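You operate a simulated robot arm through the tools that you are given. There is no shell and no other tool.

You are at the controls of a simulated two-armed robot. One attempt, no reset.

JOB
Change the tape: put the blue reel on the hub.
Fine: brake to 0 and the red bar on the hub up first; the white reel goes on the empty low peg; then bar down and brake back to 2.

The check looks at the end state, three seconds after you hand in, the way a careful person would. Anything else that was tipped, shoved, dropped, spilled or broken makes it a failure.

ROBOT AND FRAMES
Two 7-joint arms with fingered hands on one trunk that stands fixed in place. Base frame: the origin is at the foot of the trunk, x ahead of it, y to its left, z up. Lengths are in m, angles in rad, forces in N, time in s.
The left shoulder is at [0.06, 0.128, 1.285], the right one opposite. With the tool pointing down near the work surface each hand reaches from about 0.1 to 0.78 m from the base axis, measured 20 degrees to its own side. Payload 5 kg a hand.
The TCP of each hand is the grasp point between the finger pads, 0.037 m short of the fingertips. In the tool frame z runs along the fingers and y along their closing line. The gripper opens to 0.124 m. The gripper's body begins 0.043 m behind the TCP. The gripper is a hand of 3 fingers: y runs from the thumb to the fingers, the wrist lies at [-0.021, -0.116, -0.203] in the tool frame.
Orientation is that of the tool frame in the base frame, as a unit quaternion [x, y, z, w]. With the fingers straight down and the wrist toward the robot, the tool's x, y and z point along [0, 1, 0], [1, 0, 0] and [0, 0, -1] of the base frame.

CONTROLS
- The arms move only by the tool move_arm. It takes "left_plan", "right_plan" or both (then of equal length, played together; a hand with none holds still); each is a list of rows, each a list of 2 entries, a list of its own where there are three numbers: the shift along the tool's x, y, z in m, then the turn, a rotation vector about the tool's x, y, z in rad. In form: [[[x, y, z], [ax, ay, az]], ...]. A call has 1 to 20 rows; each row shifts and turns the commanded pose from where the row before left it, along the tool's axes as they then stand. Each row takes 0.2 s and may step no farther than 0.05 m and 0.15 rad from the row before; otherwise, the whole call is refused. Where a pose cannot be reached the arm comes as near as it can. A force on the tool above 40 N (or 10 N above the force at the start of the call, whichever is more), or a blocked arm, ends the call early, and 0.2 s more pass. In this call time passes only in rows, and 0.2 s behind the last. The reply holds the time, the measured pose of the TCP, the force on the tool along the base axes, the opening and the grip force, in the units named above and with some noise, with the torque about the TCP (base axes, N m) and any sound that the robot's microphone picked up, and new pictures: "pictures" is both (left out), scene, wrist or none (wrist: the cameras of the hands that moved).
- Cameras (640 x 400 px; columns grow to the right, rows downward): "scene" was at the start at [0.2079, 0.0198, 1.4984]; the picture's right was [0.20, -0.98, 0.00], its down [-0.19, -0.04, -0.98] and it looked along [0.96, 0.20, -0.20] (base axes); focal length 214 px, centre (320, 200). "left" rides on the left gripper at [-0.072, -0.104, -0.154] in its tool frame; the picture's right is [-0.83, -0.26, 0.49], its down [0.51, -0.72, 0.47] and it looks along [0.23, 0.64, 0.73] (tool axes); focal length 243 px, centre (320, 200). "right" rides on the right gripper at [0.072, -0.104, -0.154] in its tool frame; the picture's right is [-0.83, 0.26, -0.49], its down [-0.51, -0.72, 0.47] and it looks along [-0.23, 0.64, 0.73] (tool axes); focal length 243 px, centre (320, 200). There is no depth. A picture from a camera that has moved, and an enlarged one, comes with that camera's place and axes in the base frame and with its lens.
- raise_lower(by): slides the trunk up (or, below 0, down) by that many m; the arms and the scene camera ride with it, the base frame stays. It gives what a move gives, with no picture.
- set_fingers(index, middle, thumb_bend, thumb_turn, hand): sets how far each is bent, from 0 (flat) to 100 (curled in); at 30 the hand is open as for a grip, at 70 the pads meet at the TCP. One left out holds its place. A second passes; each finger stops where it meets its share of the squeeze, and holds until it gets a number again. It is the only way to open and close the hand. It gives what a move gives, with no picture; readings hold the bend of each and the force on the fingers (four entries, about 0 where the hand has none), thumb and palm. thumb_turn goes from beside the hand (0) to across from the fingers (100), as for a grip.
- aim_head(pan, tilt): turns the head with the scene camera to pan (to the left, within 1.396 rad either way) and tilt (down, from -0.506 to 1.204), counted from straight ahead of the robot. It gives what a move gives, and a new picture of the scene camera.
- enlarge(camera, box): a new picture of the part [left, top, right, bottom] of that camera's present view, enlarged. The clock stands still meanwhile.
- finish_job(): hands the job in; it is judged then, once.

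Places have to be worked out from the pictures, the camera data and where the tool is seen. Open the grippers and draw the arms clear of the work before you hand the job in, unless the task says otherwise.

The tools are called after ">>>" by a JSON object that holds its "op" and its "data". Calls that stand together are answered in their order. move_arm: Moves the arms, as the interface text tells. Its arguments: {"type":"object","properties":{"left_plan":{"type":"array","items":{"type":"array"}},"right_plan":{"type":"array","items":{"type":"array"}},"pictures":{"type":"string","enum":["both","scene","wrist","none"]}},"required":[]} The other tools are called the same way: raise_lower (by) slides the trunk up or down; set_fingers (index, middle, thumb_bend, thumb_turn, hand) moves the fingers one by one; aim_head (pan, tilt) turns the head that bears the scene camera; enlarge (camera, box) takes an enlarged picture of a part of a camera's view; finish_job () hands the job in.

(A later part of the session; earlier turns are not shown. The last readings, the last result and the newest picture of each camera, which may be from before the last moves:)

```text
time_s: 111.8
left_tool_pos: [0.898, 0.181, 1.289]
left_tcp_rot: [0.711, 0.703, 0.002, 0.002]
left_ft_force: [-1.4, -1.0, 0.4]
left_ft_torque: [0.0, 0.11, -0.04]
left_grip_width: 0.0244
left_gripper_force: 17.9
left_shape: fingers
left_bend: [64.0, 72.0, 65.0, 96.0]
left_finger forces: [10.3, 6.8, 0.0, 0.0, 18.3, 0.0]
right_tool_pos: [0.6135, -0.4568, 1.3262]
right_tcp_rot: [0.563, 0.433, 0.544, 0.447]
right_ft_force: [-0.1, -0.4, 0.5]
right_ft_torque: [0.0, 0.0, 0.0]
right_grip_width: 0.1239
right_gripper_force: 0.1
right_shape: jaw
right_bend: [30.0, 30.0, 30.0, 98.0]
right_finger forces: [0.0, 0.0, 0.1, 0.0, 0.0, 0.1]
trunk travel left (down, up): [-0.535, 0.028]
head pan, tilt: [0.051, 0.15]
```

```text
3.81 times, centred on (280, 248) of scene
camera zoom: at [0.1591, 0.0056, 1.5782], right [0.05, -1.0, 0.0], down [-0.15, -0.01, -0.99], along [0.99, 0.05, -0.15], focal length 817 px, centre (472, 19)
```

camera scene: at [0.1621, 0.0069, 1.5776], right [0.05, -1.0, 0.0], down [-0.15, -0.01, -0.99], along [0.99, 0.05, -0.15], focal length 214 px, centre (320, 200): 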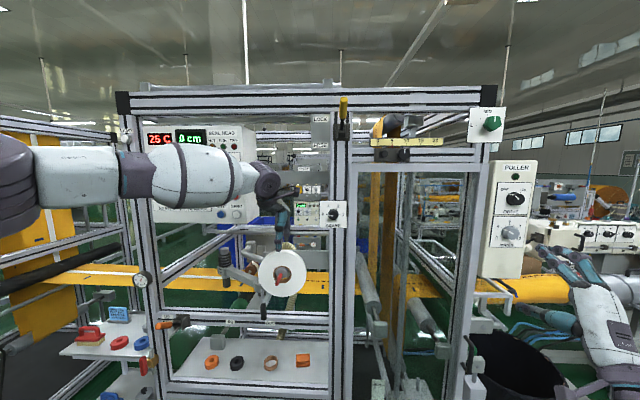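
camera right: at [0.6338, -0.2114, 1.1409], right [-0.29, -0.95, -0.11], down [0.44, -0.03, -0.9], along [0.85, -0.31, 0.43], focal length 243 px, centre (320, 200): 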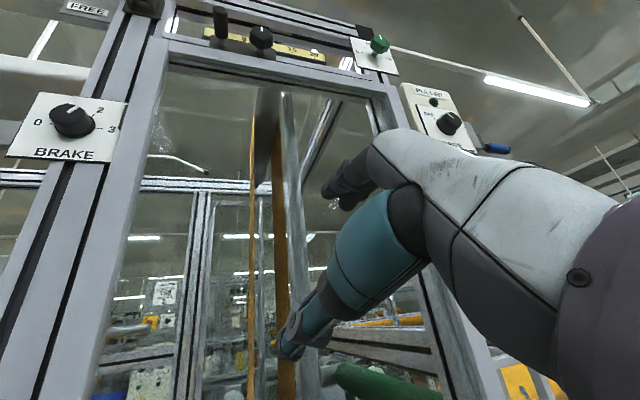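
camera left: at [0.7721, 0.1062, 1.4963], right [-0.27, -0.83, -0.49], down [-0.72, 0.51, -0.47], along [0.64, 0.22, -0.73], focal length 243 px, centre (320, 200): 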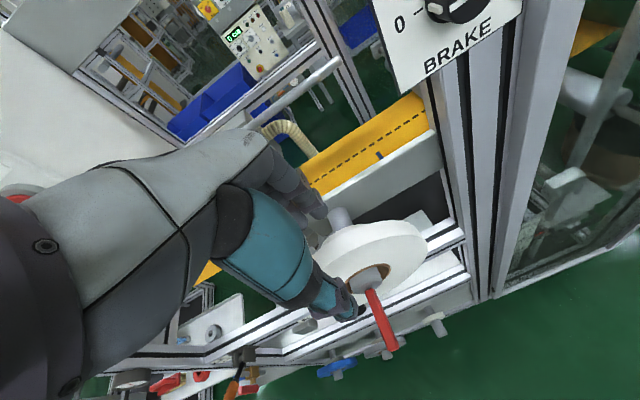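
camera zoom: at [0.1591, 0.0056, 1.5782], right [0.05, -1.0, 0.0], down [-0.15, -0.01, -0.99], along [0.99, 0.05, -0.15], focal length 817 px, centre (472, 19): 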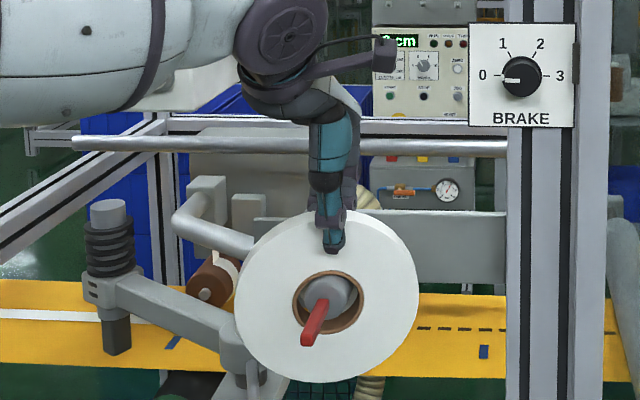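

The middle finger still curled further than the index (72 vs 64), yawing the reel; thumb and index oppose each other directly. I regrip using index and thumb as the pinch, with the middle only as an even backstop at 63.

>>> {"op": "set_fingers", "data": {"hand": "left", "index": 60, "middle": 60, "thumb_bend": 60}}

>>> {"op": "set_fingers", "data": {"hand": "left", "index": 80, "middle": 63, "thumb_bend": 71}}

>>> {"op": "enlarge", "data": {"camera": "left", "box": [240, 140, 440, 360]}}

>>> {"op": "enlarge", "data": {"camera": "scene", "box": [235, 195, 325, 300]}}

```text
time_s: 112.8
left_tool_pos: [0.8976, 0.1801, 1.2907]
left_tcp_rot: [0.711, 0.703, 0.001, 0.002]
left_ft_force: [0.1, -1.0, 0.6]
left_ft_torque: [-0.05, 0.03, 0.0]
left_grip_width: 0.0363
left_gripper_force: 0.1
left_shape: fingers
left_bend: [60.0, 60.0, 60.0, 97.0]
left_finger forces: [0.0, 0.0, 0.1, 0.1, 0.1, 0.0]
right_tool_pos: [0.6136, -0.4579, 1.3279]
right_tcp_rot: [0.562, 0.433, 0.544, 0.447]
right_ft_force: [0.6, -1.1, -0.2]
right_ft_torque: [0.01, -0.03, -0.02]
right_grip_width: 0.124
right_gripper_force: 0.0
right_shape: jaw
right_bend: [30.0, 30.0, 30.0, 98.0]
right_finger forces: [0.1, 0.1, 0.1, 0.0, 0.1, 0.0]
trunk travel left (down, up): [-0.535, 0.028]
head pan, tilt: [0.051, 0.15]
```

```text
time_s: 113.8
left_tool_pos: [0.8971, 0.1795, 1.2888]
left_tcp_rot: [0.711, 0.703, 0.002, 0.001]
left_ft_force: [-0.9, 0.2, -0.7]
left_ft_torque: [0.06, 0.04, 0.02]
left_grip_width: 0.0248
left_gripper_force: 10.1
left_shape: fingers
left_bend: [64.0, 63.0, 65.0, 98.0]
left_finger forces: [9.6, 0.1, 0.0, 0.0, 9.9, 0.1]
right_tool_pos: [0.6146, -0.4583, 1.3266]
right_tcp_rot: [0.563, 0.433, 0.544, 0.448]
right_ft_force: [0.5, -0.4, -0.7]
right_ft_torque: [0.02, -0.04, -0.01]
right_grip_width: 0.124
right_gripper_force: 0.1
right_shape: jaw
right_bend: [30.0, 30.0, 30.0, 98.0]
right_finger forces: [0.0, 0.0, 0.0, 0.0, 0.0, 0.0]
trunk travel left (down, up): [-0.535, 0.028]
head pan, tilt: [0.051, 0.15]
```

```text
1.82 times, centred on (340, 250) of left
camera zoom: at [0.7921, 0.108, 1.4436], right [-0.27, -0.83, -0.49], down [-0.71, 0.52, -0.47], along [0.65, 0.23, -0.73], focal length 441 px, centre (284, 109)
```

zoom: 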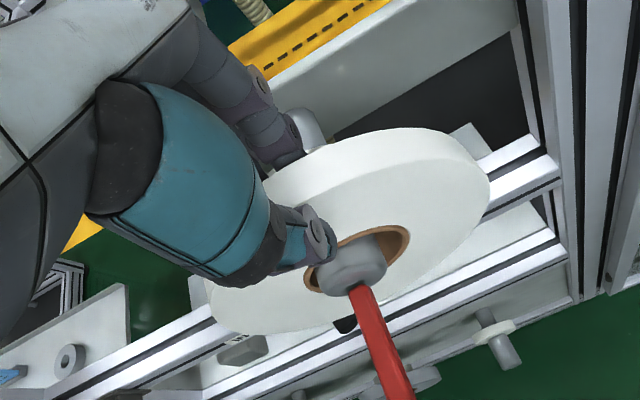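

```text
3.81 times, centred on (280, 248) of scene
camera zoom: at [0.1589, 0.0057, 1.5782], right [0.05, -1.0, 0.0], down [-0.15, -0.01, -0.99], along [0.99, 0.05, -0.15], focal length 817 px, centre (472, 19)
```

zoom: 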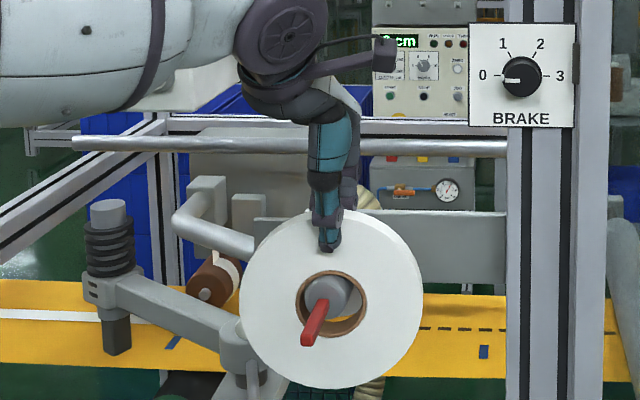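

Even grip now (64/63/65, ~10 N pinch) with the reel straight. I lift 8 mm to unweight it from the hub and check the load.

>>> {"op": "move_arm", "data": {"left_plan": [[[0, 0, -0.004], [0, 0, 0]], [[0, 0, -0.004], [0, 0, 0]]], "pictures": "none"}}

>>> {"op": "enlarge", "data": {"camera": "scene", "box": [235, 195, 325, 300]}}

>>> {"op": "enlarge", "data": {"camera": "left", "box": [240, 140, 440, 360]}}

```text
time_s: 114.5
left_tool_pos: [0.8967, 0.1789, 1.2967]
left_tcp_rot: [0.711, 0.703, 0.002, 0.001]
left_ft_force: [0.4, 0.0, -5.1]
left_ft_torque: [0.01, -0.03, 0.04]
left_grip_width: 0.0249
left_gripper_force: 9.7
left_shape: fingers
left_bend: [64.0, 63.0, 65.0, 98.0]
left_finger forces: [9.6, 0.0, 0.0, 0.1, 9.5, 0.0]
right_tool_pos: [0.6141, -0.457, 1.3262]
right_tcp_rot: [0.563, 0.433, 0.544, 0.448]
right_ft_force: [-1.3, -0.7, -0.1]
right_ft_torque: [0.02, -0.02, 0.0]
right_grip_width: 0.1238
right_gripper_force: 0.2
right_shape: jaw
right_bend: [30.0, 30.0, 30.0, 98.0]
right_finger forces: [0.0, 0.0, 0.0, 0.0, 0.1, 0.1]
trunk travel left (down, up): [-0.535, 0.028]
head pan, tilt: [0.051, 0.15]
```

```text
3.81 times, centred on (280, 248) of scene
camera zoom: at [0.1588, 0.0056, 1.5782], right [0.05, -1.0, 0.0], down [-0.15, -0.01, -0.99], along [0.99, 0.05, -0.15], focal length 817 px, centre (472, 19)
```

zoom: 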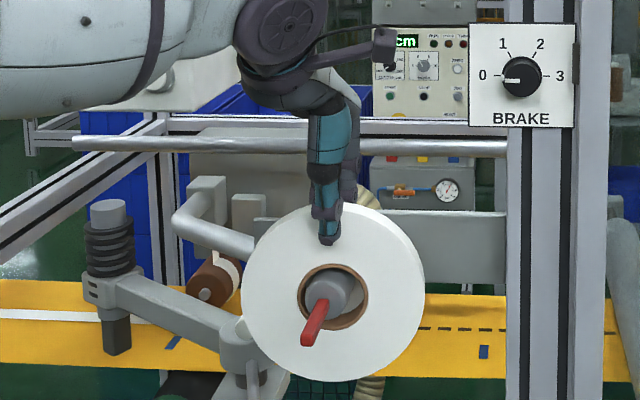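

```text
1.82 times, centred on (340, 250) of left
camera zoom: at [0.7917, 0.1078, 1.4511], right [-0.27, -0.83, -0.49], down [-0.71, 0.52, -0.47], along [0.65, 0.23, -0.73], focal length 441 px, centre (284, 109)
```

zoom: 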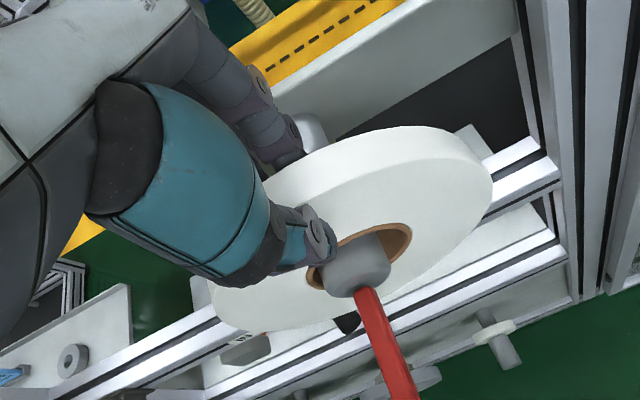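

The reel's full weight (about 5 N) is now in the hand and the hole is centred on the hub. I draw it straight out toward the robot in small rows.

>>> {"op": "move_arm", "data": {"left_plan": [[[0, -0.015, 0], [0, 0, 0]], [[0, -0.015, 0], [0, 0, 0]], [[0, -0.015, 0], [0, 0, 0]], [[0, -0.015, 0], [0, 0, 0]]], "pictures": "none"}}

>>> {"op": "enlarge", "data": {"camera": "scene", "box": [225, 185, 325, 300]}}

>>> {"op": "enlarge", "data": {"camera": "left", "box": [240, 140, 440, 360]}}

```text
time_s: 115.5
left_tool_pos: [0.8359, 0.1807, 1.2989]
left_tcp_rot: [0.711, 0.704, 0.002, 0.002]
left_ft_force: [-0.6, 0.2, -4.0]
left_ft_torque: [0.0, -0.04, 0.03]
left_grip_width: 0.0251
left_gripper_force: 9.3
left_shape: fingers
left_bend: [64.0, 63.0, 65.0, 98.0]
left_finger forces: [9.7, 0.0, 0.0, 0.0, 9.4, 0.0]
right_tool_pos: [0.6126, -0.4582, 1.3274]
right_tcp_rot: [0.563, 0.433, 0.544, 0.448]
right_ft_force: [0.0, 0.2, 0.5]
right_ft_torque: [0.0, -0.04, 0.0]
right_grip_width: 0.124
right_gripper_force: 0.0
right_shape: jaw
right_bend: [30.0, 30.0, 30.0, 98.0]
right_finger forces: [0.0, 0.0, 0.0, 0.0, 0.0, 0.0]
trunk travel left (down, up): [-0.535, 0.028]
head pan, tilt: [0.051, 0.15]
```

```text
3.48 times, centred on (275, 242) of scene
camera zoom: at [0.1577, 0.0056, 1.5784], right [0.05, -1.0, 0.0], down [-0.15, -0.01, -0.99], along [0.99, 0.05, -0.15], focal length 746 px, centre (476, 52)
```

zoom: 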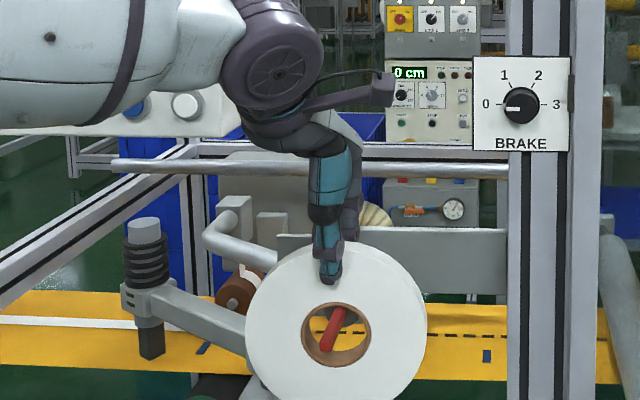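

```text
1.82 times, centred on (340, 250) of left
camera zoom: at [0.7306, 0.1087, 1.4527], right [-0.27, -0.83, -0.49], down [-0.71, 0.52, -0.47], along [0.65, 0.23, -0.73], focal length 441 px, centre (284, 109)
```

zoom: 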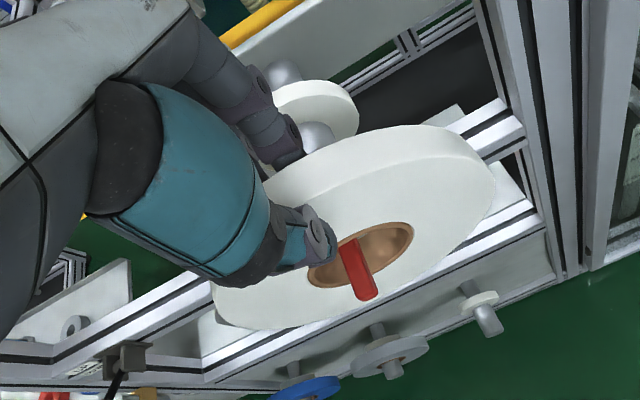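

The reel is sliding off cleanly with the bar inside its hole; I can see the white stop collar behind. I continue out until the reel clears the bar tip.

>>> {"op": "move_arm", "data": {"left_plan": [[[0, -0.016, 0], [0, 0, 0]], [[0, -0.016, 0], [0, 0, 0]], [[0, -0.016, 0], [0, 0, 0]], [[0, -0.016, 0], [0, 0, 0]], [[0, -0.016, 0], [0, 0, 0]], [[0, -0.016, 0], [0, 0, 0]], [[0, -0.016, 0], [0, 0, 0]]], "pictures": "both"}}

>>> {"op": "enlarge", "data": {"camera": "scene", "box": [225, 185, 325, 300]}}

```text
time_s: 117.0
left_tool_pos: [0.7243, 0.1832, 1.2983]
left_tcp_rot: [0.71, 0.704, 0.002, 0.002]
left_ft_force: [-0.3, 0.8, -3.4]
left_ft_torque: [0.07, -0.04, -0.01]
left_grip_width: 0.0247
left_gripper_force: 9.5
left_shape: fingers
left_bend: [64.0, 63.0, 65.0, 98.0]
left_finger forces: [9.6, 0.1, 0.0, 0.1, 9.4, 0.0]
right_tool_pos: [0.613, -0.4584, 1.3261]
right_tcp_rot: [0.562, 0.433, 0.544, 0.447]
right_ft_force: [0.5, -1.3, -0.4]
right_ft_torque: [0.01, 0.05, -0.01]
right_grip_width: 0.124
right_gripper_force: 0.1
right_shape: jaw
right_bend: [30.0, 30.0, 30.0, 98.0]
right_finger forces: [0.1, 0.0, 0.1, 0.0, 0.0, 0.0]
trunk travel left (down, up): [-0.535, 0.028]
head pan, tilt: [0.051, 0.15]
camera scene: at [0.1579, 0.0057, 1.5784], right [0.05, -1.0, 0.0], down [-0.15, -0.01, -0.99], along [0.99, 0.05, -0.15], focal length 214 px, centre (320, 200)
camera left: at [0.6189, 0.1107, 1.4518], right [-0.27, -0.83, -0.49], down [-0.71, 0.52, -0.47], along [0.65, 0.23, -0.73], focal length 243 px, centre (320, 200)
```

scene: 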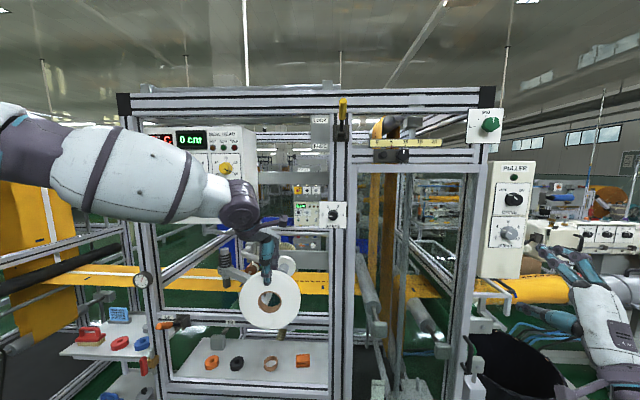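
left: 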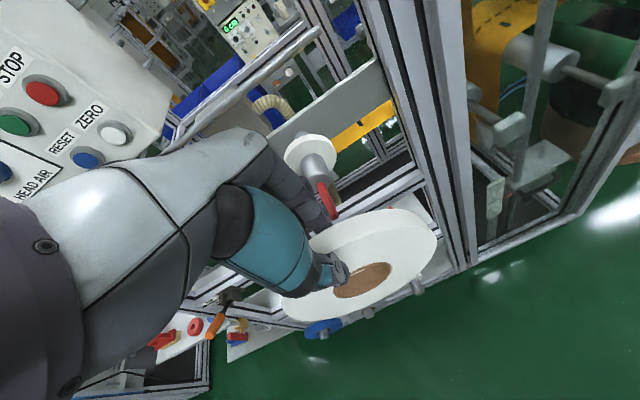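

```text
3.48 times, centred on (275, 242) of scene
camera zoom: at [0.1579, 0.0057, 1.5784], right [0.05, -1.0, 0.0], down [-0.15, -0.01, -0.99], along [0.99, 0.05, -0.15], focal length 746 px, centre (476, 52)
```

zoom: 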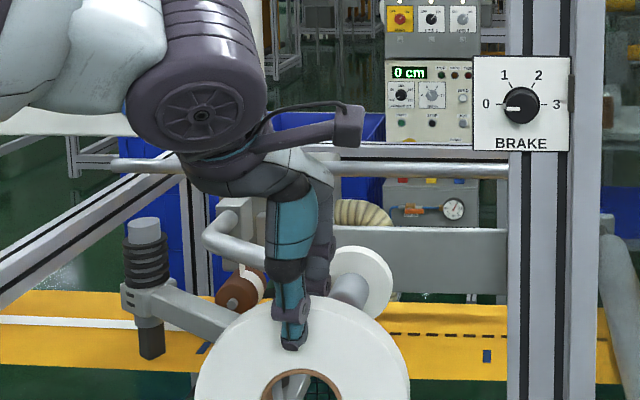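

The reel is free of the hub and held. My knuckles would pass close to the bar tip going down, so I retract 7 cm more before lowering the trunk.

>>> {"op": "move_arm", "data": {"left_plan": [[[0, -0.0175, 0], [0, 0, 0]], [[0, -0.0175, 0], [0, 0, 0]], [[0, -0.0175, 0], [0, 0, 0]], [[0, -0.0175, 0], [0, 0, 0]]], "pictures": "none"}}

>>> {"op": "raise_lower", "data": {"by": -0.25}}

>>> {"op": "aim_head", "data": {"pan": 0.15, "tilt": 0.5}}

```text
time_s: 118.0
left_tool_pos: [0.6521, 0.1846, 1.2978]
left_tcp_rot: [0.711, 0.703, 0.002, 0.002]
left_ft_force: [-0.4, -0.6, -3.6]
left_ft_torque: [0.01, -0.08, 0.0]
left_grip_width: 0.0245
left_gripper_force: 9.3
left_shape: fingers
left_bend: [64.0, 63.0, 65.0, 98.0]
left_finger forces: [9.9, 0.1, 0.0, 0.0, 9.4, 0.0]
right_tool_pos: [0.6136, -0.4576, 1.3273]
right_tcp_rot: [0.562, 0.433, 0.544, 0.448]
right_ft_force: [-1.0, 0.4, 0.5]
right_ft_torque: [0.01, -0.01, 0.0]
right_grip_width: 0.1238
right_gripper_force: 0.0
right_shape: jaw
right_bend: [30.0, 30.0, 30.0, 98.0]
right_finger forces: [0.0, 0.0, 0.0, 0.0, 0.0, 0.0]
trunk travel left (down, up): [-0.535, 0.028]
head pan, tilt: [0.051, 0.15]
```

```text
time_s: 120.6
left_tool_pos: [0.6544, 0.1829, 1.0466]
left_tcp_rot: [0.712, 0.703, 0.003, 0.001]
left_ft_force: [-0.9, 0.2, -4.3]
left_ft_torque: [0.05, -0.04, 0.0]
left_grip_width: 0.025
left_gripper_force: 9.3
left_shape: fingers
left_bend: [64.0, 63.0, 65.0, 98.0]
left_finger forces: [9.7, 0.0, 0.0, 0.0, 9.4, 0.0]
right_tool_pos: [0.6136, -0.4582, 1.0779]
right_tcp_rot: [0.562, 0.434, 0.545, 0.447]
right_ft_force: [-1.1, 1.0, -0.3]
right_ft_torque: [0.0, 0.02, 0.01]
right_grip_width: 0.1239
right_gripper_force: 0.2
right_shape: jaw
right_bend: [30.0, 30.0, 30.0, 98.0]
right_finger forces: [0.1, 0.0, 0.0, 0.0, 0.1, 0.0]
trunk travel left (down, up): [-0.285, 0.278]
head pan, tilt: [0.051, 0.15]
```

```text
time_s: 121.5
left_tool_pos: [0.6548, 0.1832, 1.0461]
left_tcp_rot: [0.711, 0.703, 0.001, 0.001]
left_ft_force: [-0.1, 0.2, -5.0]
left_ft_torque: [0.01, 0.02, 0.05]
left_grip_width: 0.0248
left_gripper_force: 9.4
left_shape: fingers
left_bend: [64.0, 63.0, 65.0, 98.0]
left_finger forces: [9.7, 0.0, 0.1, 0.1, 9.4, 0.1]
right_tool_pos: [0.6133, -0.4582, 1.0763]
right_tcp_rot: [0.563, 0.433, 0.543, 0.448]
right_ft_force: [0.4, -0.2, -0.7]
right_ft_torque: [0.01, 0.0, -0.01]
right_grip_width: 0.1239
right_gripper_force: 0.0
right_shape: jaw
right_bend: [30.0, 30.0, 30.0, 98.0]
right_finger forces: [0.1, 0.1, 0.1, 0.0, 0.0, 0.0]
trunk travel left (down, up): [-0.285, 0.278]
head pan, tilt: [0.15, 0.499]
camera scene: at [0.2663, 0.0145, 1.2668], right [0.15, -0.99, 0.0], down [-0.47, -0.07, -0.88], along [0.87, 0.13, -0.48], focal length 214 px, centre (320, 200)
```

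scene: 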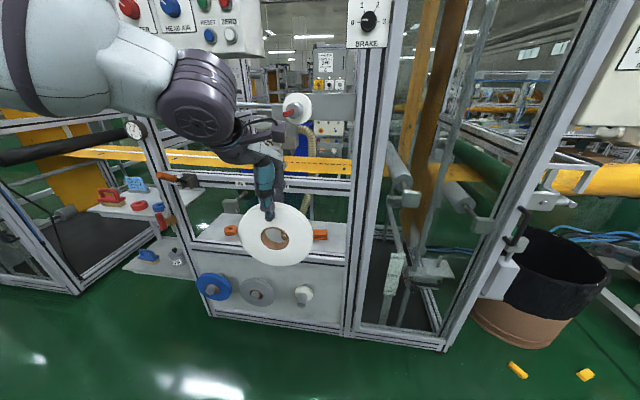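

The reel hangs steadily. I zoom on the empty peg and the reel from this angle.

>>> {"op": "enlarge", "data": {"camera": "scene", "box": [190, 250, 350, 340]}}

>>> {"op": "enlarge", "data": {"camera": "left", "box": [270, 150, 470, 350]}}

>>> {"op": "enlarge", "data": {"camera": "scene", "box": [220, 190, 330, 280]}}

```text
4.00 times, centred on (270, 295) of scene
camera zoom: at [0.2663, 0.0145, 1.2668], right [0.15, -0.99, 0.0], down [-0.47, -0.07, -0.88], along [0.87, 0.13, -0.48], focal length 858 px, centre (520, -180)
```

zoom: 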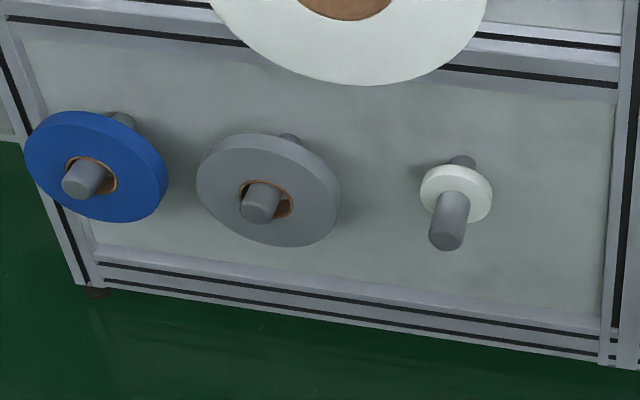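

```text
2.00 times, centred on (370, 250) of left
camera zoom: at [0.5498, 0.1109, 1.2006], right [-0.27, -0.83, -0.49], down [-0.71, 0.52, -0.47], along [0.65, 0.23, -0.73], focal length 485 px, centre (220, 100)
```

zoom: 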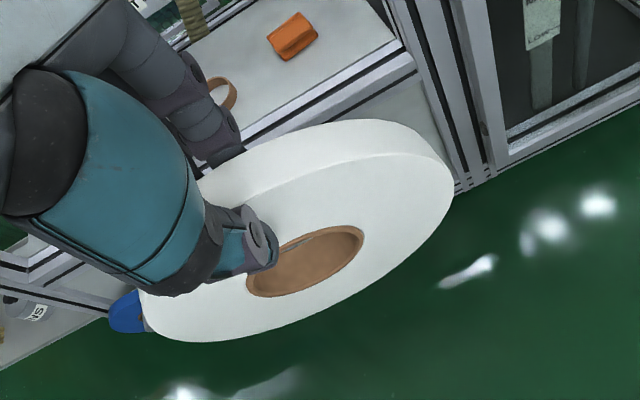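

```text
4.44 times, centred on (275, 235) of scene
camera zoom: at [0.2663, 0.0145, 1.2668], right [0.15, -0.99, 0.0], down [-0.47, -0.07, -0.88], along [0.87, 0.13, -0.48], focal length 953 px, centre (520, 44)
```

zoom: 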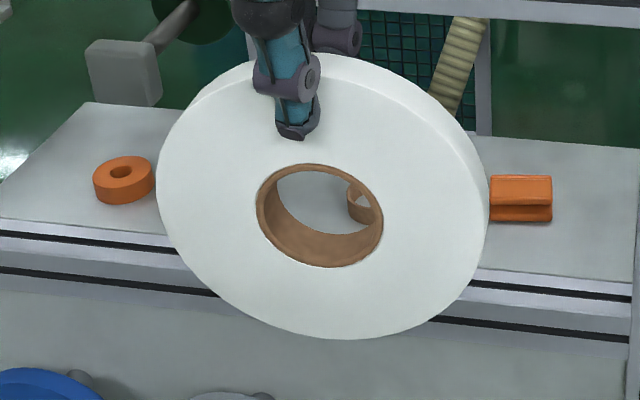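

The reel hangs straight (hole centre ≈ TCP + (−0.001, −0.005, −0.098)). To measure the empty peg better I need a lower camera view not blocked by the reel, so I raise the arm 0.15 while lowering the trunk fully.

>>> {"op": "move_arm", "data": {"left_plan": [[[0, 0, -0.04], [0, 0, 0]], [[0, 0, -0.04], [0, 0, 0]], [[0, 0, -0.04], [0, 0, 0]], [[0, 0, -0.03], [0, 0, 0]]], "pictures": "none"}}

>>> {"op": "raise_lower", "data": {"by": -0.285}}

>>> {"op": "aim_head", "data": {"pan": 0.3, "tilt": 0.6}}

>>> {"op": "enlarge", "data": {"camera": "scene", "box": [240, 180, 440, 305]}}

```text
time_s: 122.5
left_tool_pos: [0.6535, 0.183, 1.197]
left_tcp_rot: [0.712, 0.702, 0.002, 0.001]
left_ft_force: [-0.7, -0.3, -3.9]
left_ft_torque: [0.04, 0.0, -0.03]
left_grip_width: 0.0248
left_gripper_force: 9.9
left_shape: fingers
left_bend: [64.0, 63.0, 65.0, 98.0]
left_finger forces: [9.4, 0.0, 0.0, 0.0, 9.5, 0.1]
right_tool_pos: [0.6134, -0.4587, 1.0775]
right_tcp_rot: [0.562, 0.433, 0.544, 0.448]
right_ft_force: [-0.3, 0.2, 0.0]
right_ft_torque: [0.03, -0.01, 0.02]
right_grip_width: 0.124
right_gripper_force: 0.0
right_shape: jaw
right_bend: [30.0, 30.0, 30.0, 98.0]
right_finger forces: [0.0, 0.0, 0.1, 0.0, 0.1, 0.1]
trunk travel left (down, up): [-0.285, 0.278]
head pan, tilt: [0.15, 0.499]
```

```text
time_s: 125.3
left_tool_pos: [0.6544, 0.1832, 0.9106]
left_tcp_rot: [0.711, 0.703, 0.001, 0.001]
left_ft_force: [-0.1, 0.9, -3.3]
left_ft_torque: [0.0, 0.01, -0.02]
left_grip_width: 0.0245
left_gripper_force: 9.8
left_shape: fingers
left_bend: [64.0, 63.0, 65.0, 98.0]
left_finger forces: [9.5, 0.0, 0.0, 0.0, 9.3, 0.0]
right_tool_pos: [0.6145, -0.4566, 0.7927]
right_tcp_rot: [0.563, 0.433, 0.544, 0.447]
right_ft_force: [-0.3, -0.3, -0.1]
right_ft_torque: [0.03, 0.05, 0.02]
right_grip_width: 0.124
right_gripper_force: 0.1
right_shape: jaw
right_bend: [30.0, 30.0, 30.0, 98.0]
right_finger forces: [0.0, 0.0, 0.0, 0.1, 0.1, 0.1]
trunk travel left (down, up): [0.0, 0.563]
head pan, tilt: [0.15, 0.499]
```

```text
time_s: 126.0
left_tool_pos: [0.6539, 0.1817, 0.9117]
left_tcp_rot: [0.71, 0.704, 0.002, 0.001]
left_ft_force: [-0.2, -0.4, -3.8]
left_ft_torque: [0.0, -0.01, -0.01]
left_grip_width: 0.0244
left_gripper_force: 9.3
left_shape: fingers
left_bend: [64.0, 63.0, 65.0, 98.0]
left_finger forces: [9.4, 0.0, 0.0, 0.1, 9.2, 0.0]
right_tool_pos: [0.6147, -0.4578, 0.7917]
right_tcp_rot: [0.563, 0.433, 0.544, 0.447]
right_ft_force: [-0.7, -0.4, -0.1]
right_ft_torque: [0.03, -0.02, 0.02]
right_grip_width: 0.1241
right_gripper_force: 0.0
right_shape: jaw
right_bend: [30.0, 30.0, 30.0, 98.0]
right_finger forces: [0.0, 0.0, 0.0, 0.0, 0.0, 0.0]
trunk travel left (down, up): [0.0, 0.563]
head pan, tilt: [0.3, 0.6]
camera scene: at [0.352, 0.027, 0.9569], right [0.29, -0.96, 0.0], down [-0.54, -0.17, -0.83], along [0.79, 0.24, -0.56], focal length 214 px, centre (320, 200)
```

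scene: 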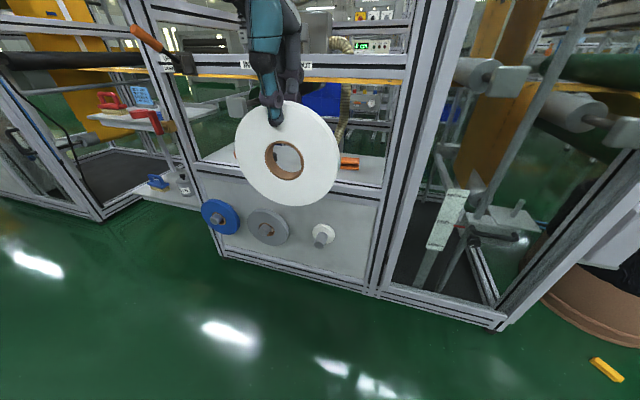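

```text
3.20 times, centred on (340, 242) of scene
camera zoom: at [0.352, 0.027, 0.9569], right [0.29, -0.96, 0.0], down [-0.54, -0.17, -0.83], along [0.79, 0.24, -0.56], focal length 686 px, centre (256, 64)
```

zoom: 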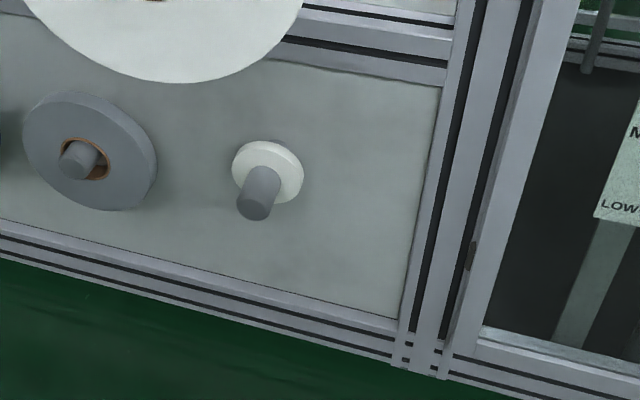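

Two scene views put the empty peg tip near (0.874, 0.19, 0.387), peg ≈0.04 thick, collar front ≈0.935. My knuckles would hit the frame beam in a straight-down grip, so I tilt the reel about 0.2 rad (bottom forward) and bring it to a stand-off in front of the peg.

>>> {"op": "move_arm", "data": {"left_plan": [[[0, 0, 0], [-0.1, 0, 0]], [[0, 0, 0], [-0.1, 0, 0]], [[0.0009, 0.0039, 0.0442], [0, 0, 0]], [[0.0009, 0.0039, 0.0442], [0, 0, 0]], [[0.0009, 0.0039, 0.0442], [0, 0, 0]], [[0.0009, 0.0039, 0.0442], [0, 0, 0]], [[0.0009, 0.0039, 0.0442], [0, 0, 0]], [[0.0009, 0.0039, 0.0442], [0, 0, 0]], [[0.0009, 0.0039, 0.0442], [0, 0, 0]], [[0.0009, 0.0039, 0.0442], [0, 0, 0]]], "pictures": "both"}}

```text
time_s: 128.2
left_tool_pos: [0.7539, 0.1886, 0.5695]
left_tcp_rot: [0.707, 0.7, 0.071, 0.071]
left_ft_force: [0.0, 0.3, -4.1]
left_ft_torque: [0.06, 0.07, 0.01]
left_grip_width: 0.0243
left_gripper_force: 8.8
left_shape: fingers
left_bend: [64.0, 63.0, 65.0, 98.0]
left_finger forces: [9.1, 0.0, 0.0, 0.0, 9.2, 0.0]
right_tool_pos: [0.6151, -0.4577, 0.7915]
right_tcp_rot: [0.563, 0.433, 0.544, 0.447]
right_ft_force: [0.1, 0.5, 0.0]
right_ft_torque: [0.03, 0.03, -0.04]
right_grip_width: 0.1239
right_gripper_force: 0.1
right_shape: jaw
right_bend: [30.0, 30.0, 30.0, 98.0]
right_finger forces: [0.0, 0.0, 0.0, 0.0, 0.1, 0.0]
trunk travel left (down, up): [0.0, 0.563]
head pan, tilt: [0.3, 0.6]
camera scene: at [0.3526, 0.0275, 0.9566], right [0.3, -0.96, 0.0], down [-0.54, -0.17, -0.82], along [0.79, 0.24, -0.57], focal length 214 px, centre (320, 200)
camera left: at [0.6216, 0.1175, 0.6991], right [-0.17, -0.83, -0.54], down [-0.61, 0.51, -0.61], along [0.78, 0.22, -0.59], focal length 243 px, centre (320, 200)
```

scene: 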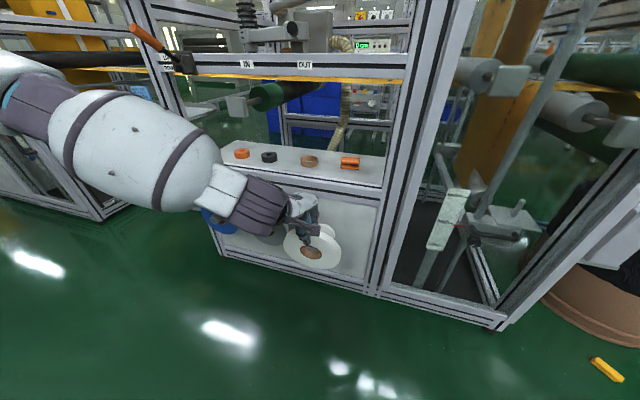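
left: 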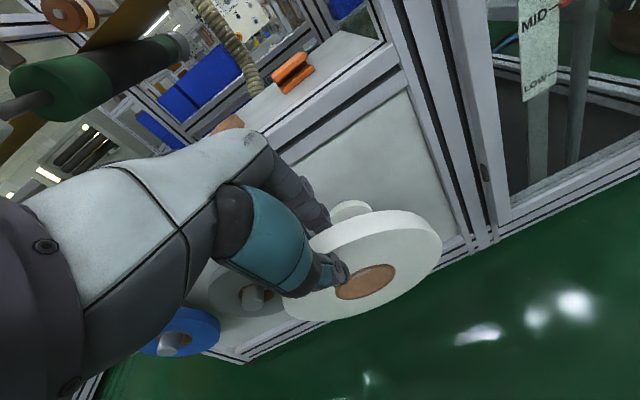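

>>> {"op": "enlarge", "data": {"camera": "left", "box": [280, 170, 460, 330]}}

>>> {"op": "enlarge", "data": {"camera": "scene", "box": [260, 190, 360, 280]}}

```text
2.50 times, centred on (370, 250) of left
camera zoom: at [0.6216, 0.1175, 0.6991], right [-0.17, -0.83, -0.54], down [-0.61, 0.51, -0.61], along [0.78, 0.22, -0.59], focal length 606 px, centre (195, 75)
```

zoom: 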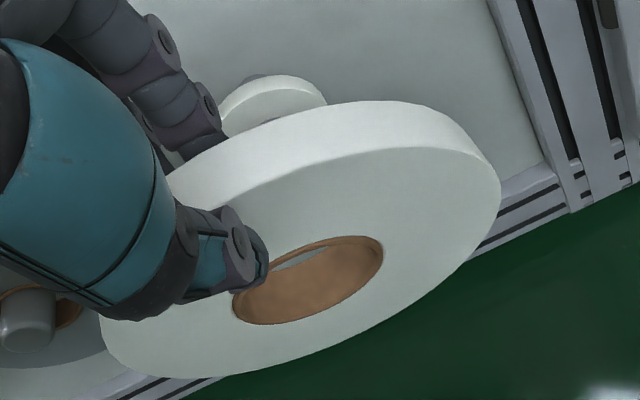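

```text
4.44 times, centred on (310, 235) of scene
camera zoom: at [0.3526, 0.0275, 0.9566], right [0.3, -0.96, 0.0], down [-0.54, -0.17, -0.82], along [0.79, 0.24, -0.57], focal length 953 px, centre (364, 44)
```

zoom: 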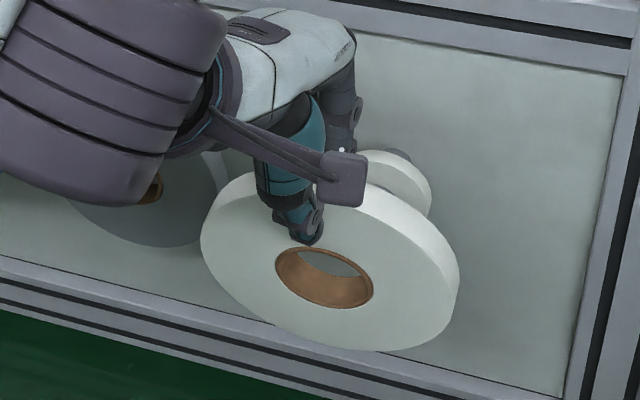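

Comparing the hole and the collar in both views, the hole should shift about 7 mm left and 85 mm down. I move there, leaving the reel about 3 cm in front of the peg tip, and check again.

>>> {"op": "move_arm", "data": {"left_plan": [[[0.0025, 0.0107, 0.0313], [0, 0, 0]], [[0.0025, 0.0107, 0.0313], [0, 0, 0]], [[0.0025, 0.0107, 0.0313], [0, 0, 0]]], "pictures": "none"}}

>>> {"op": "enlarge", "data": {"camera": "left", "box": [280, 170, 460, 330]}}

>>> {"op": "enlarge", "data": {"camera": "scene", "box": [270, 190, 370, 280]}}

```text
time_s: 129.0
left_tool_pos: [0.807, 0.1968, 0.4843]
left_tcp_rot: [0.707, 0.7, 0.071, 0.071]
left_ft_force: [1.0, 0.0, -4.3]
left_ft_torque: [0.05, 0.06, 0.05]
left_grip_width: 0.0246
left_gripper_force: 9.4
left_shape: fingers
left_bend: [64.0, 63.0, 65.0, 98.0]
left_finger forces: [8.9, 0.0, 0.0, 0.0, 9.2, 0.0]
right_tool_pos: [0.614, -0.4585, 0.7904]
right_tcp_rot: [0.563, 0.434, 0.544, 0.447]
right_ft_force: [-0.2, 0.2, 0.8]
right_ft_torque: [-0.02, -0.01, 0.02]
right_grip_width: 0.1239
right_gripper_force: 0.2
right_shape: jaw
right_bend: [30.0, 30.0, 30.0, 98.0]
right_finger forces: [0.0, 0.1, 0.1, 0.1, 0.1, 0.0]
trunk travel left (down, up): [0.0, 0.563]
head pan, tilt: [0.3, 0.6]
```

```text
2.50 times, centred on (370, 250) of left
camera zoom: at [0.6728, 0.1249, 0.6144], right [-0.17, -0.83, -0.54], down [-0.61, 0.51, -0.61], along [0.78, 0.22, -0.59], focal length 606 px, centre (195, 75)
```

zoom: 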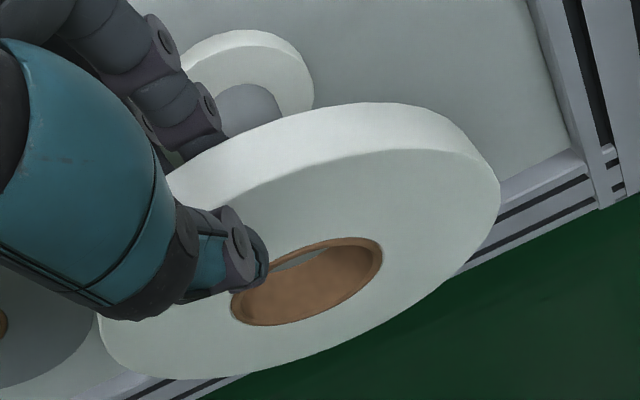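

```text
4.44 times, centred on (320, 235) of scene
camera zoom: at [0.3523, 0.0273, 0.9567], right [0.3, -0.96, 0.0], down [-0.54, -0.17, -0.82], along [0.79, 0.24, -0.57], focal length 953 px, centre (320, 44)
```

zoom: 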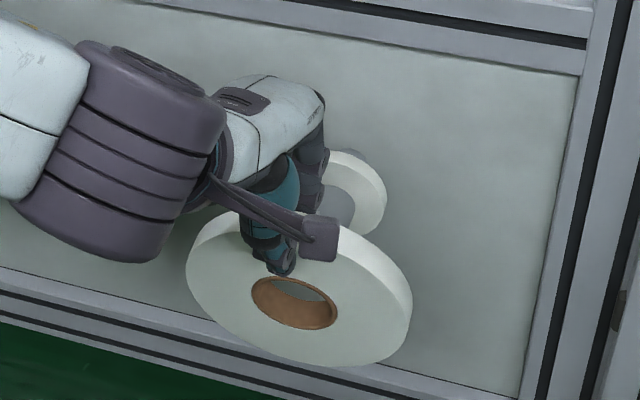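

The hole and peg agree within a few mm in both views. I advance slowly in short calls, checking the force.

>>> {"op": "move_arm", "data": {"left_plan": [[[0, 0.0118, 0.0024], [0, 0, 0]], [[0, 0.0118, 0.0024], [0, 0, 0]], [[0, 0.0098, 0.002], [0, 0, 0]]], "pictures": "none"}}

>>> {"op": "enlarge", "data": {"camera": "left", "box": [280, 170, 460, 330]}}

>>> {"op": "enlarge", "data": {"camera": "scene", "box": [270, 190, 370, 280]}}

```text
time_s: 129.8
left_tool_pos: [0.842, 0.1967, 0.4865]
left_tcp_rot: [0.708, 0.699, 0.071, 0.072]
left_ft_force: [-0.5, -0.2, -4.5]
left_ft_torque: [0.04, 0.08, 0.01]
left_grip_width: 0.0247
left_gripper_force: 9.4
left_shape: fingers
left_bend: [64.0, 63.0, 65.0, 98.0]
left_finger forces: [8.9, 0.0, 0.0, 0.0, 9.5, 0.0]
right_tool_pos: [0.6145, -0.4585, 0.7921]
right_tcp_rot: [0.563, 0.433, 0.544, 0.447]
right_ft_force: [0.1, -0.1, -0.1]
right_ft_torque: [0.0, -0.02, 0.01]
right_grip_width: 0.1239
right_gripper_force: 0.1
right_shape: jaw
right_bend: [30.0, 30.0, 30.0, 98.0]
right_finger forces: [0.1, 0.0, 0.0, 0.1, 0.0, 0.1]
trunk travel left (down, up): [0.0, 0.563]
head pan, tilt: [0.3, 0.6]
```

```text
2.50 times, centred on (370, 250) of left
camera zoom: at [0.708, 0.1239, 0.6167], right [-0.17, -0.83, -0.54], down [-0.61, 0.51, -0.61], along [0.78, 0.22, -0.59], focal length 606 px, centre (195, 75)
```

zoom: 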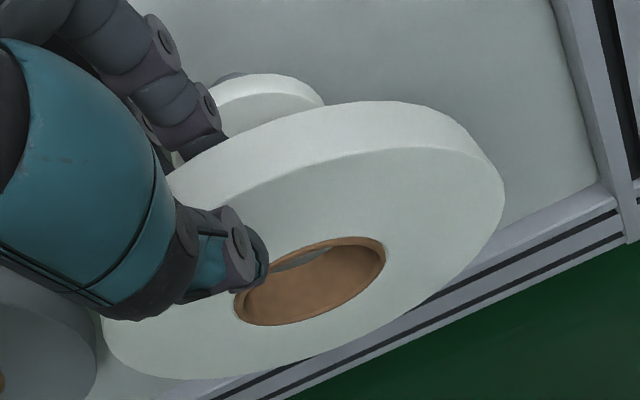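

```text
4.44 times, centred on (320, 235) of scene
camera zoom: at [0.352, 0.027, 0.9569], right [0.3, -0.96, 0.0], down [-0.54, -0.17, -0.82], along [0.79, 0.24, -0.57], focal length 953 px, centre (320, 44)
```

zoom: 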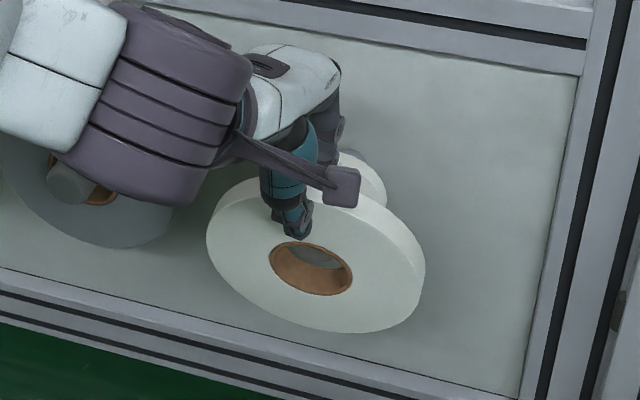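

>>> {"op": "enlarge", "data": {"camera": "scene", "box": [305, 235, 335, 260]}}

>>> {"op": "enlarge", "data": {"camera": "left", "box": [365, 225, 445, 305]}}

```text
16.00 times, centred on (320, 248) of scene
camera zoom: at [0.352, 0.027, 0.9569], right [0.3, -0.96, 0.0], down [-0.54, -0.17, -0.82], along [0.79, 0.24, -0.57], focal length 3432 px, centre (320, -560)
```

zoom: 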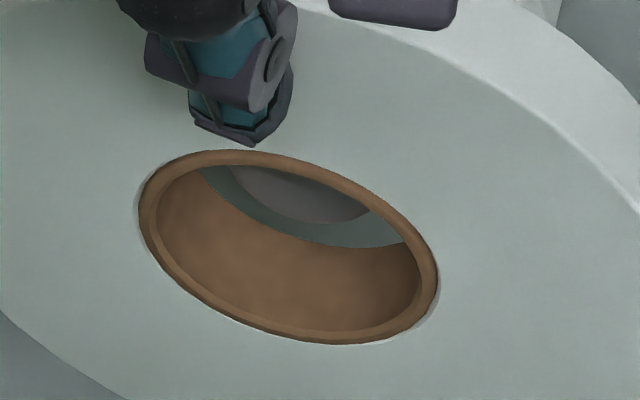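

```text
5.00 times, centred on (405, 265) of left
camera zoom: at [0.708, 0.1239, 0.6167], right [-0.17, -0.83, -0.54], down [-0.61, 0.51, -0.61], along [0.78, 0.22, -0.59], focal length 1213 px, centre (-105, -125)
```

zoom: 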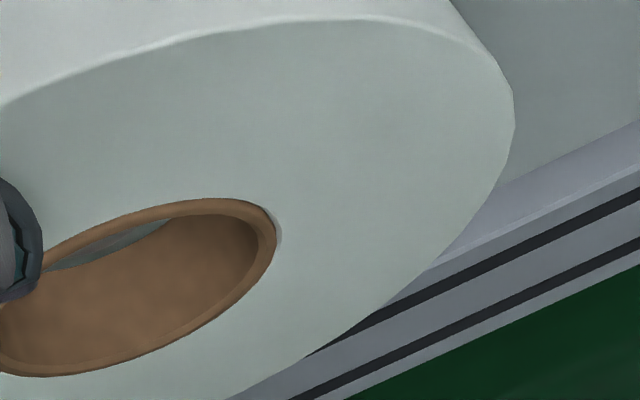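

At 16× zoom I can see the peg's end face inside the hole, nearly centred (peg ~4 mm left of centre). I shift 3 mm left and advance further onto the peg.

>>> {"op": "move_arm", "data": {"left_plan": [[[0.0015, 0.0118, 0.003], [0, 0, 0]], [[0.0015, 0.0118, 0.003], [0, 0, 0]], [[0, 0.0118, 0.0024], [0, 0, 0]]], "pictures": "none"}}

>>> {"op": "enlarge", "data": {"camera": "scene", "box": [290, 200, 350, 250]}}

>>> {"op": "enlarge", "data": {"camera": "left", "box": [280, 170, 460, 330]}}

```text
time_s: 130.6
left_tool_pos: [0.8768, 0.1996, 0.4852]
left_tcp_rot: [0.707, 0.7, 0.072, 0.073]
left_ft_force: [0.7, 0.3, -3.2]
left_ft_torque: [0.04, 0.08, 0.01]
left_grip_width: 0.0246
left_gripper_force: 8.7
left_shape: fingers
left_bend: [64.0, 63.0, 65.0, 98.0]
left_finger forces: [8.9, 0.0, 0.0, 0.0, 9.5, 0.0]
right_tool_pos: [0.6134, -0.4586, 0.7924]
right_tcp_rot: [0.563, 0.433, 0.544, 0.447]
right_ft_force: [-0.8, -1.0, -0.1]
right_ft_torque: [0.05, 0.01, 0.03]
right_grip_width: 0.1241
right_gripper_force: 0.0
right_shape: jaw
right_bend: [30.0, 30.0, 30.0, 98.0]
right_finger forces: [0.0, 0.1, 0.1, 0.0, 0.0, 0.1]
trunk travel left (down, up): [0.0, 0.563]
head pan, tilt: [0.3, 0.6]
```

```text
8.00 times, centred on (320, 225) of scene
camera zoom: at [0.3521, 0.0271, 0.9568], right [0.3, -0.96, 0.0], down [-0.54, -0.17, -0.82], along [0.79, 0.24, -0.57], focal length 1716 px, centre (320, 0)
```

zoom: 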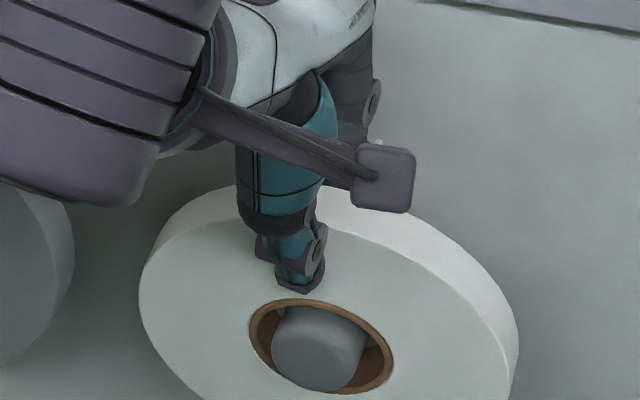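

```text
2.50 times, centred on (370, 250) of left
camera zoom: at [0.744, 0.1269, 0.6152], right [-0.17, -0.83, -0.54], down [-0.61, 0.51, -0.61], along [0.78, 0.22, -0.59], focal length 606 px, centre (195, 75)
```

zoom: 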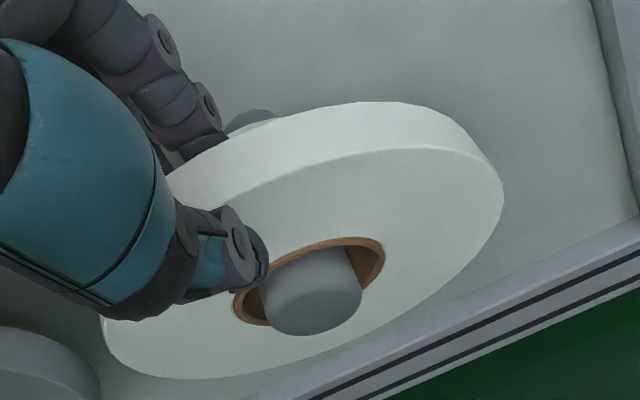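

The peg now protrudes through the hole with no contact force. I advance 1 cm more, then lower about 9 mm so the reel hangs on the peg.

>>> {"op": "move_arm", "data": {"left_plan": [[[0, 0.0059, 0.0012], [0, 0, 0]], [[0, 0.0059, 0.0012], [0, 0, 0]], [[0, -0.0006, 0.003], [0, 0, 0]], [[0, -0.0006, 0.003], [0, 0, 0]], [[0, -0.0006, 0.003], [0, 0, 0]]], "pictures": "none"}}

>>> {"op": "enlarge", "data": {"camera": "scene", "box": [290, 200, 350, 250]}}

>>> {"op": "enlarge", "data": {"camera": "left", "box": [280, 170, 460, 330]}}

```text
time_s: 131.8
left_tool_pos: [0.8894, 0.1978, 0.4795]
left_tcp_rot: [0.708, 0.698, 0.073, 0.075]
left_ft_force: [-0.3, -0.5, 8.8]
left_ft_torque: [-0.05, 0.08, 0.01]
left_grip_width: 0.0242
left_gripper_force: 12.0
left_shape: fingers
left_bend: [63.0, 63.0, 66.0, 98.0]
left_finger forces: [12.0, 0.0, 0.0, 0.1, 11.0, 0.1]
right_tool_pos: [0.6136, -0.4574, 0.7915]
right_tcp_rot: [0.563, 0.432, 0.544, 0.447]
right_ft_force: [-0.1, -0.8, -0.2]
right_ft_torque: [-0.02, 0.02, 0.01]
right_grip_width: 0.1238
right_gripper_force: 0.0
right_shape: jaw
right_bend: [30.0, 30.0, 30.0, 98.0]
right_finger forces: [0.0, 0.0, 0.0, 0.0, 0.0, 0.0]
trunk travel left (down, up): [0.0, 0.563]
head pan, tilt: [0.3, 0.6]
```

```text
8.00 times, centred on (320, 225) of scene
camera zoom: at [0.351, 0.0268, 0.9573], right [0.3, -0.96, 0.0], down [-0.54, -0.17, -0.83], along [0.79, 0.24, -0.56], focal length 1716 px, centre (320, 0)
```

zoom: 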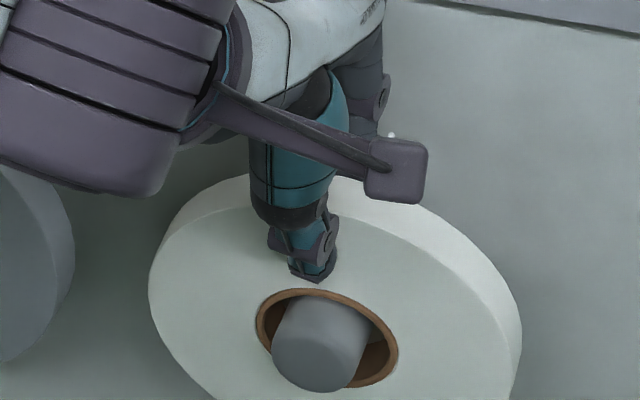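

```text
2.50 times, centred on (370, 250) of left
camera zoom: at [0.7563, 0.1261, 0.6091], right [-0.16, -0.83, -0.54], down [-0.6, 0.51, -0.61], along [0.78, 0.22, -0.58], focal length 606 px, centre (195, 75)
```

zoom: 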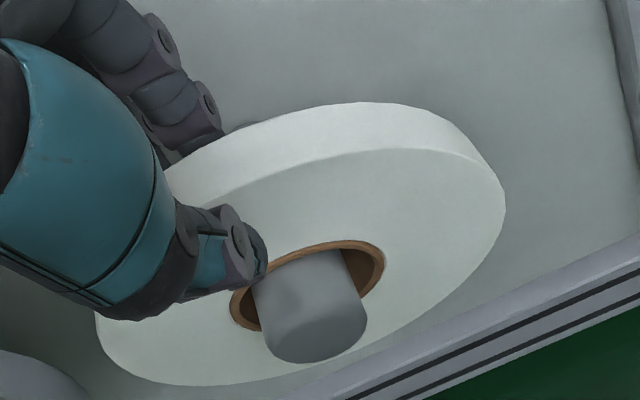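

The reel now rests on the peg (force reversed to +8.8 N). I ease up 3 mm, then open the hand to release it.

>>> {"op": "move_arm", "data": {"left_plan": [[[0, 0.0006, -0.003], [0, 0, 0]]], "pictures": "none"}}

>>> {"op": "set_fingers", "data": {"hand": "left", "index": 44, "middle": 44, "thumb_bend": 44}}

>>> {"op": "enlarge", "data": {"camera": "scene", "box": [280, 190, 360, 260]}}

>>> {"op": "enlarge", "data": {"camera": "left", "box": [280, 170, 460, 330]}}

```text
time_s: 132.2
left_tool_pos: [0.8899, 0.1984, 0.4798]
left_tcp_rot: [0.707, 0.7, 0.072, 0.071]
left_ft_force: [0.9, -1.2, 1.6]
left_ft_torque: [-0.04, 0.04, -0.01]
left_grip_width: 0.024
left_gripper_force: 10.5
left_shape: fingers
left_bend: [63.0, 63.0, 66.0, 98.0]
left_finger forces: [11.3, 0.0, 0.0, 0.0, 10.1, 0.0]
right_tool_pos: [0.614, -0.458, 0.7917]
right_tcp_rot: [0.563, 0.432, 0.544, 0.447]
right_ft_force: [0.4, 0.1, -0.5]
right_ft_torque: [0.01, 0.01, -0.02]
right_grip_width: 0.124
right_gripper_force: 0.1
right_shape: jaw
right_bend: [30.0, 30.0, 30.0, 98.0]
right_finger forces: [0.0, 0.0, 0.0, 0.0, 0.0, 0.0]
trunk travel left (down, up): [0.0, 0.563]
head pan, tilt: [0.3, 0.6]
```

```text
time_s: 133.2
left_tool_pos: [0.8905, 0.1974, 0.4797]
left_tcp_rot: [0.707, 0.699, 0.073, 0.072]
left_ft_force: [0.2, -1.0, 0.6]
left_ft_torque: [0.01, 0.03, 0.02]
left_grip_width: 0.086
left_gripper_force: 0.0
left_shape: fingers
left_bend: [44.0, 44.0, 44.0, 98.0]
left_finger forces: [0.0, 0.0, 0.0, 0.0, 0.0, 0.1]
right_tool_pos: [0.6129, -0.4586, 0.7916]
right_tcp_rot: [0.563, 0.433, 0.544, 0.448]
right_ft_force: [-0.6, -0.1, -0.5]
right_ft_torque: [0.02, 0.0, 0.0]
right_grip_width: 0.1242
right_gripper_force: 0.0
right_shape: jaw
right_bend: [30.0, 30.0, 30.0, 98.0]
right_finger forces: [0.0, 0.0, 0.1, 0.0, 0.1, 0.1]
trunk travel left (down, up): [0.0, 0.563]
head pan, tilt: [0.3, 0.6]
```

```text
5.71 times, centred on (320, 225) of scene
camera zoom: at [0.3517, 0.027, 0.957], right [0.3, -0.96, 0.0], down [-0.54, -0.17, -0.83], along [0.79, 0.24, -0.56], focal length 1226 px, centre (320, 57)
```

zoom: 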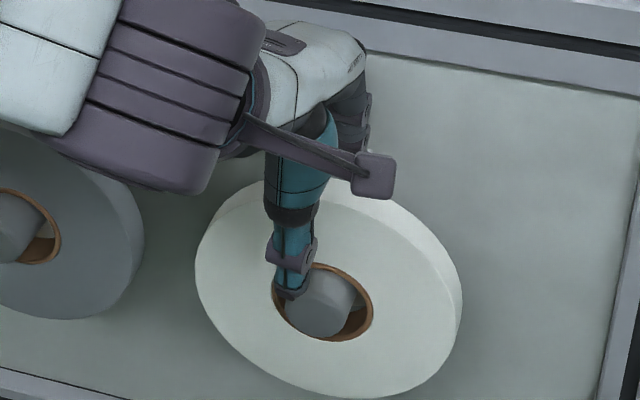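

```text
2.50 times, centred on (370, 250) of left
camera zoom: at [0.7562, 0.1264, 0.6104], right [-0.17, -0.83, -0.54], down [-0.61, 0.51, -0.61], along [0.78, 0.22, -0.59], focal length 606 px, centre (195, 75)
```

zoom: 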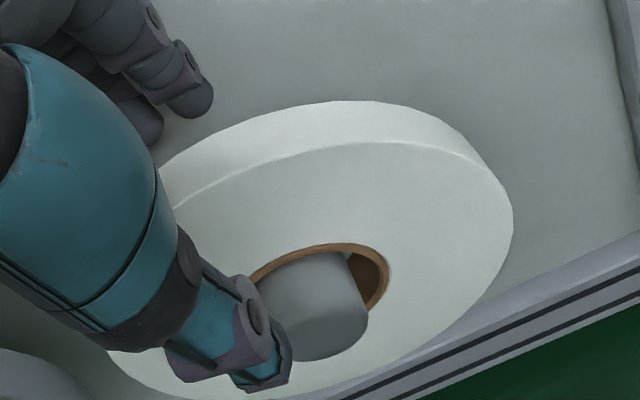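

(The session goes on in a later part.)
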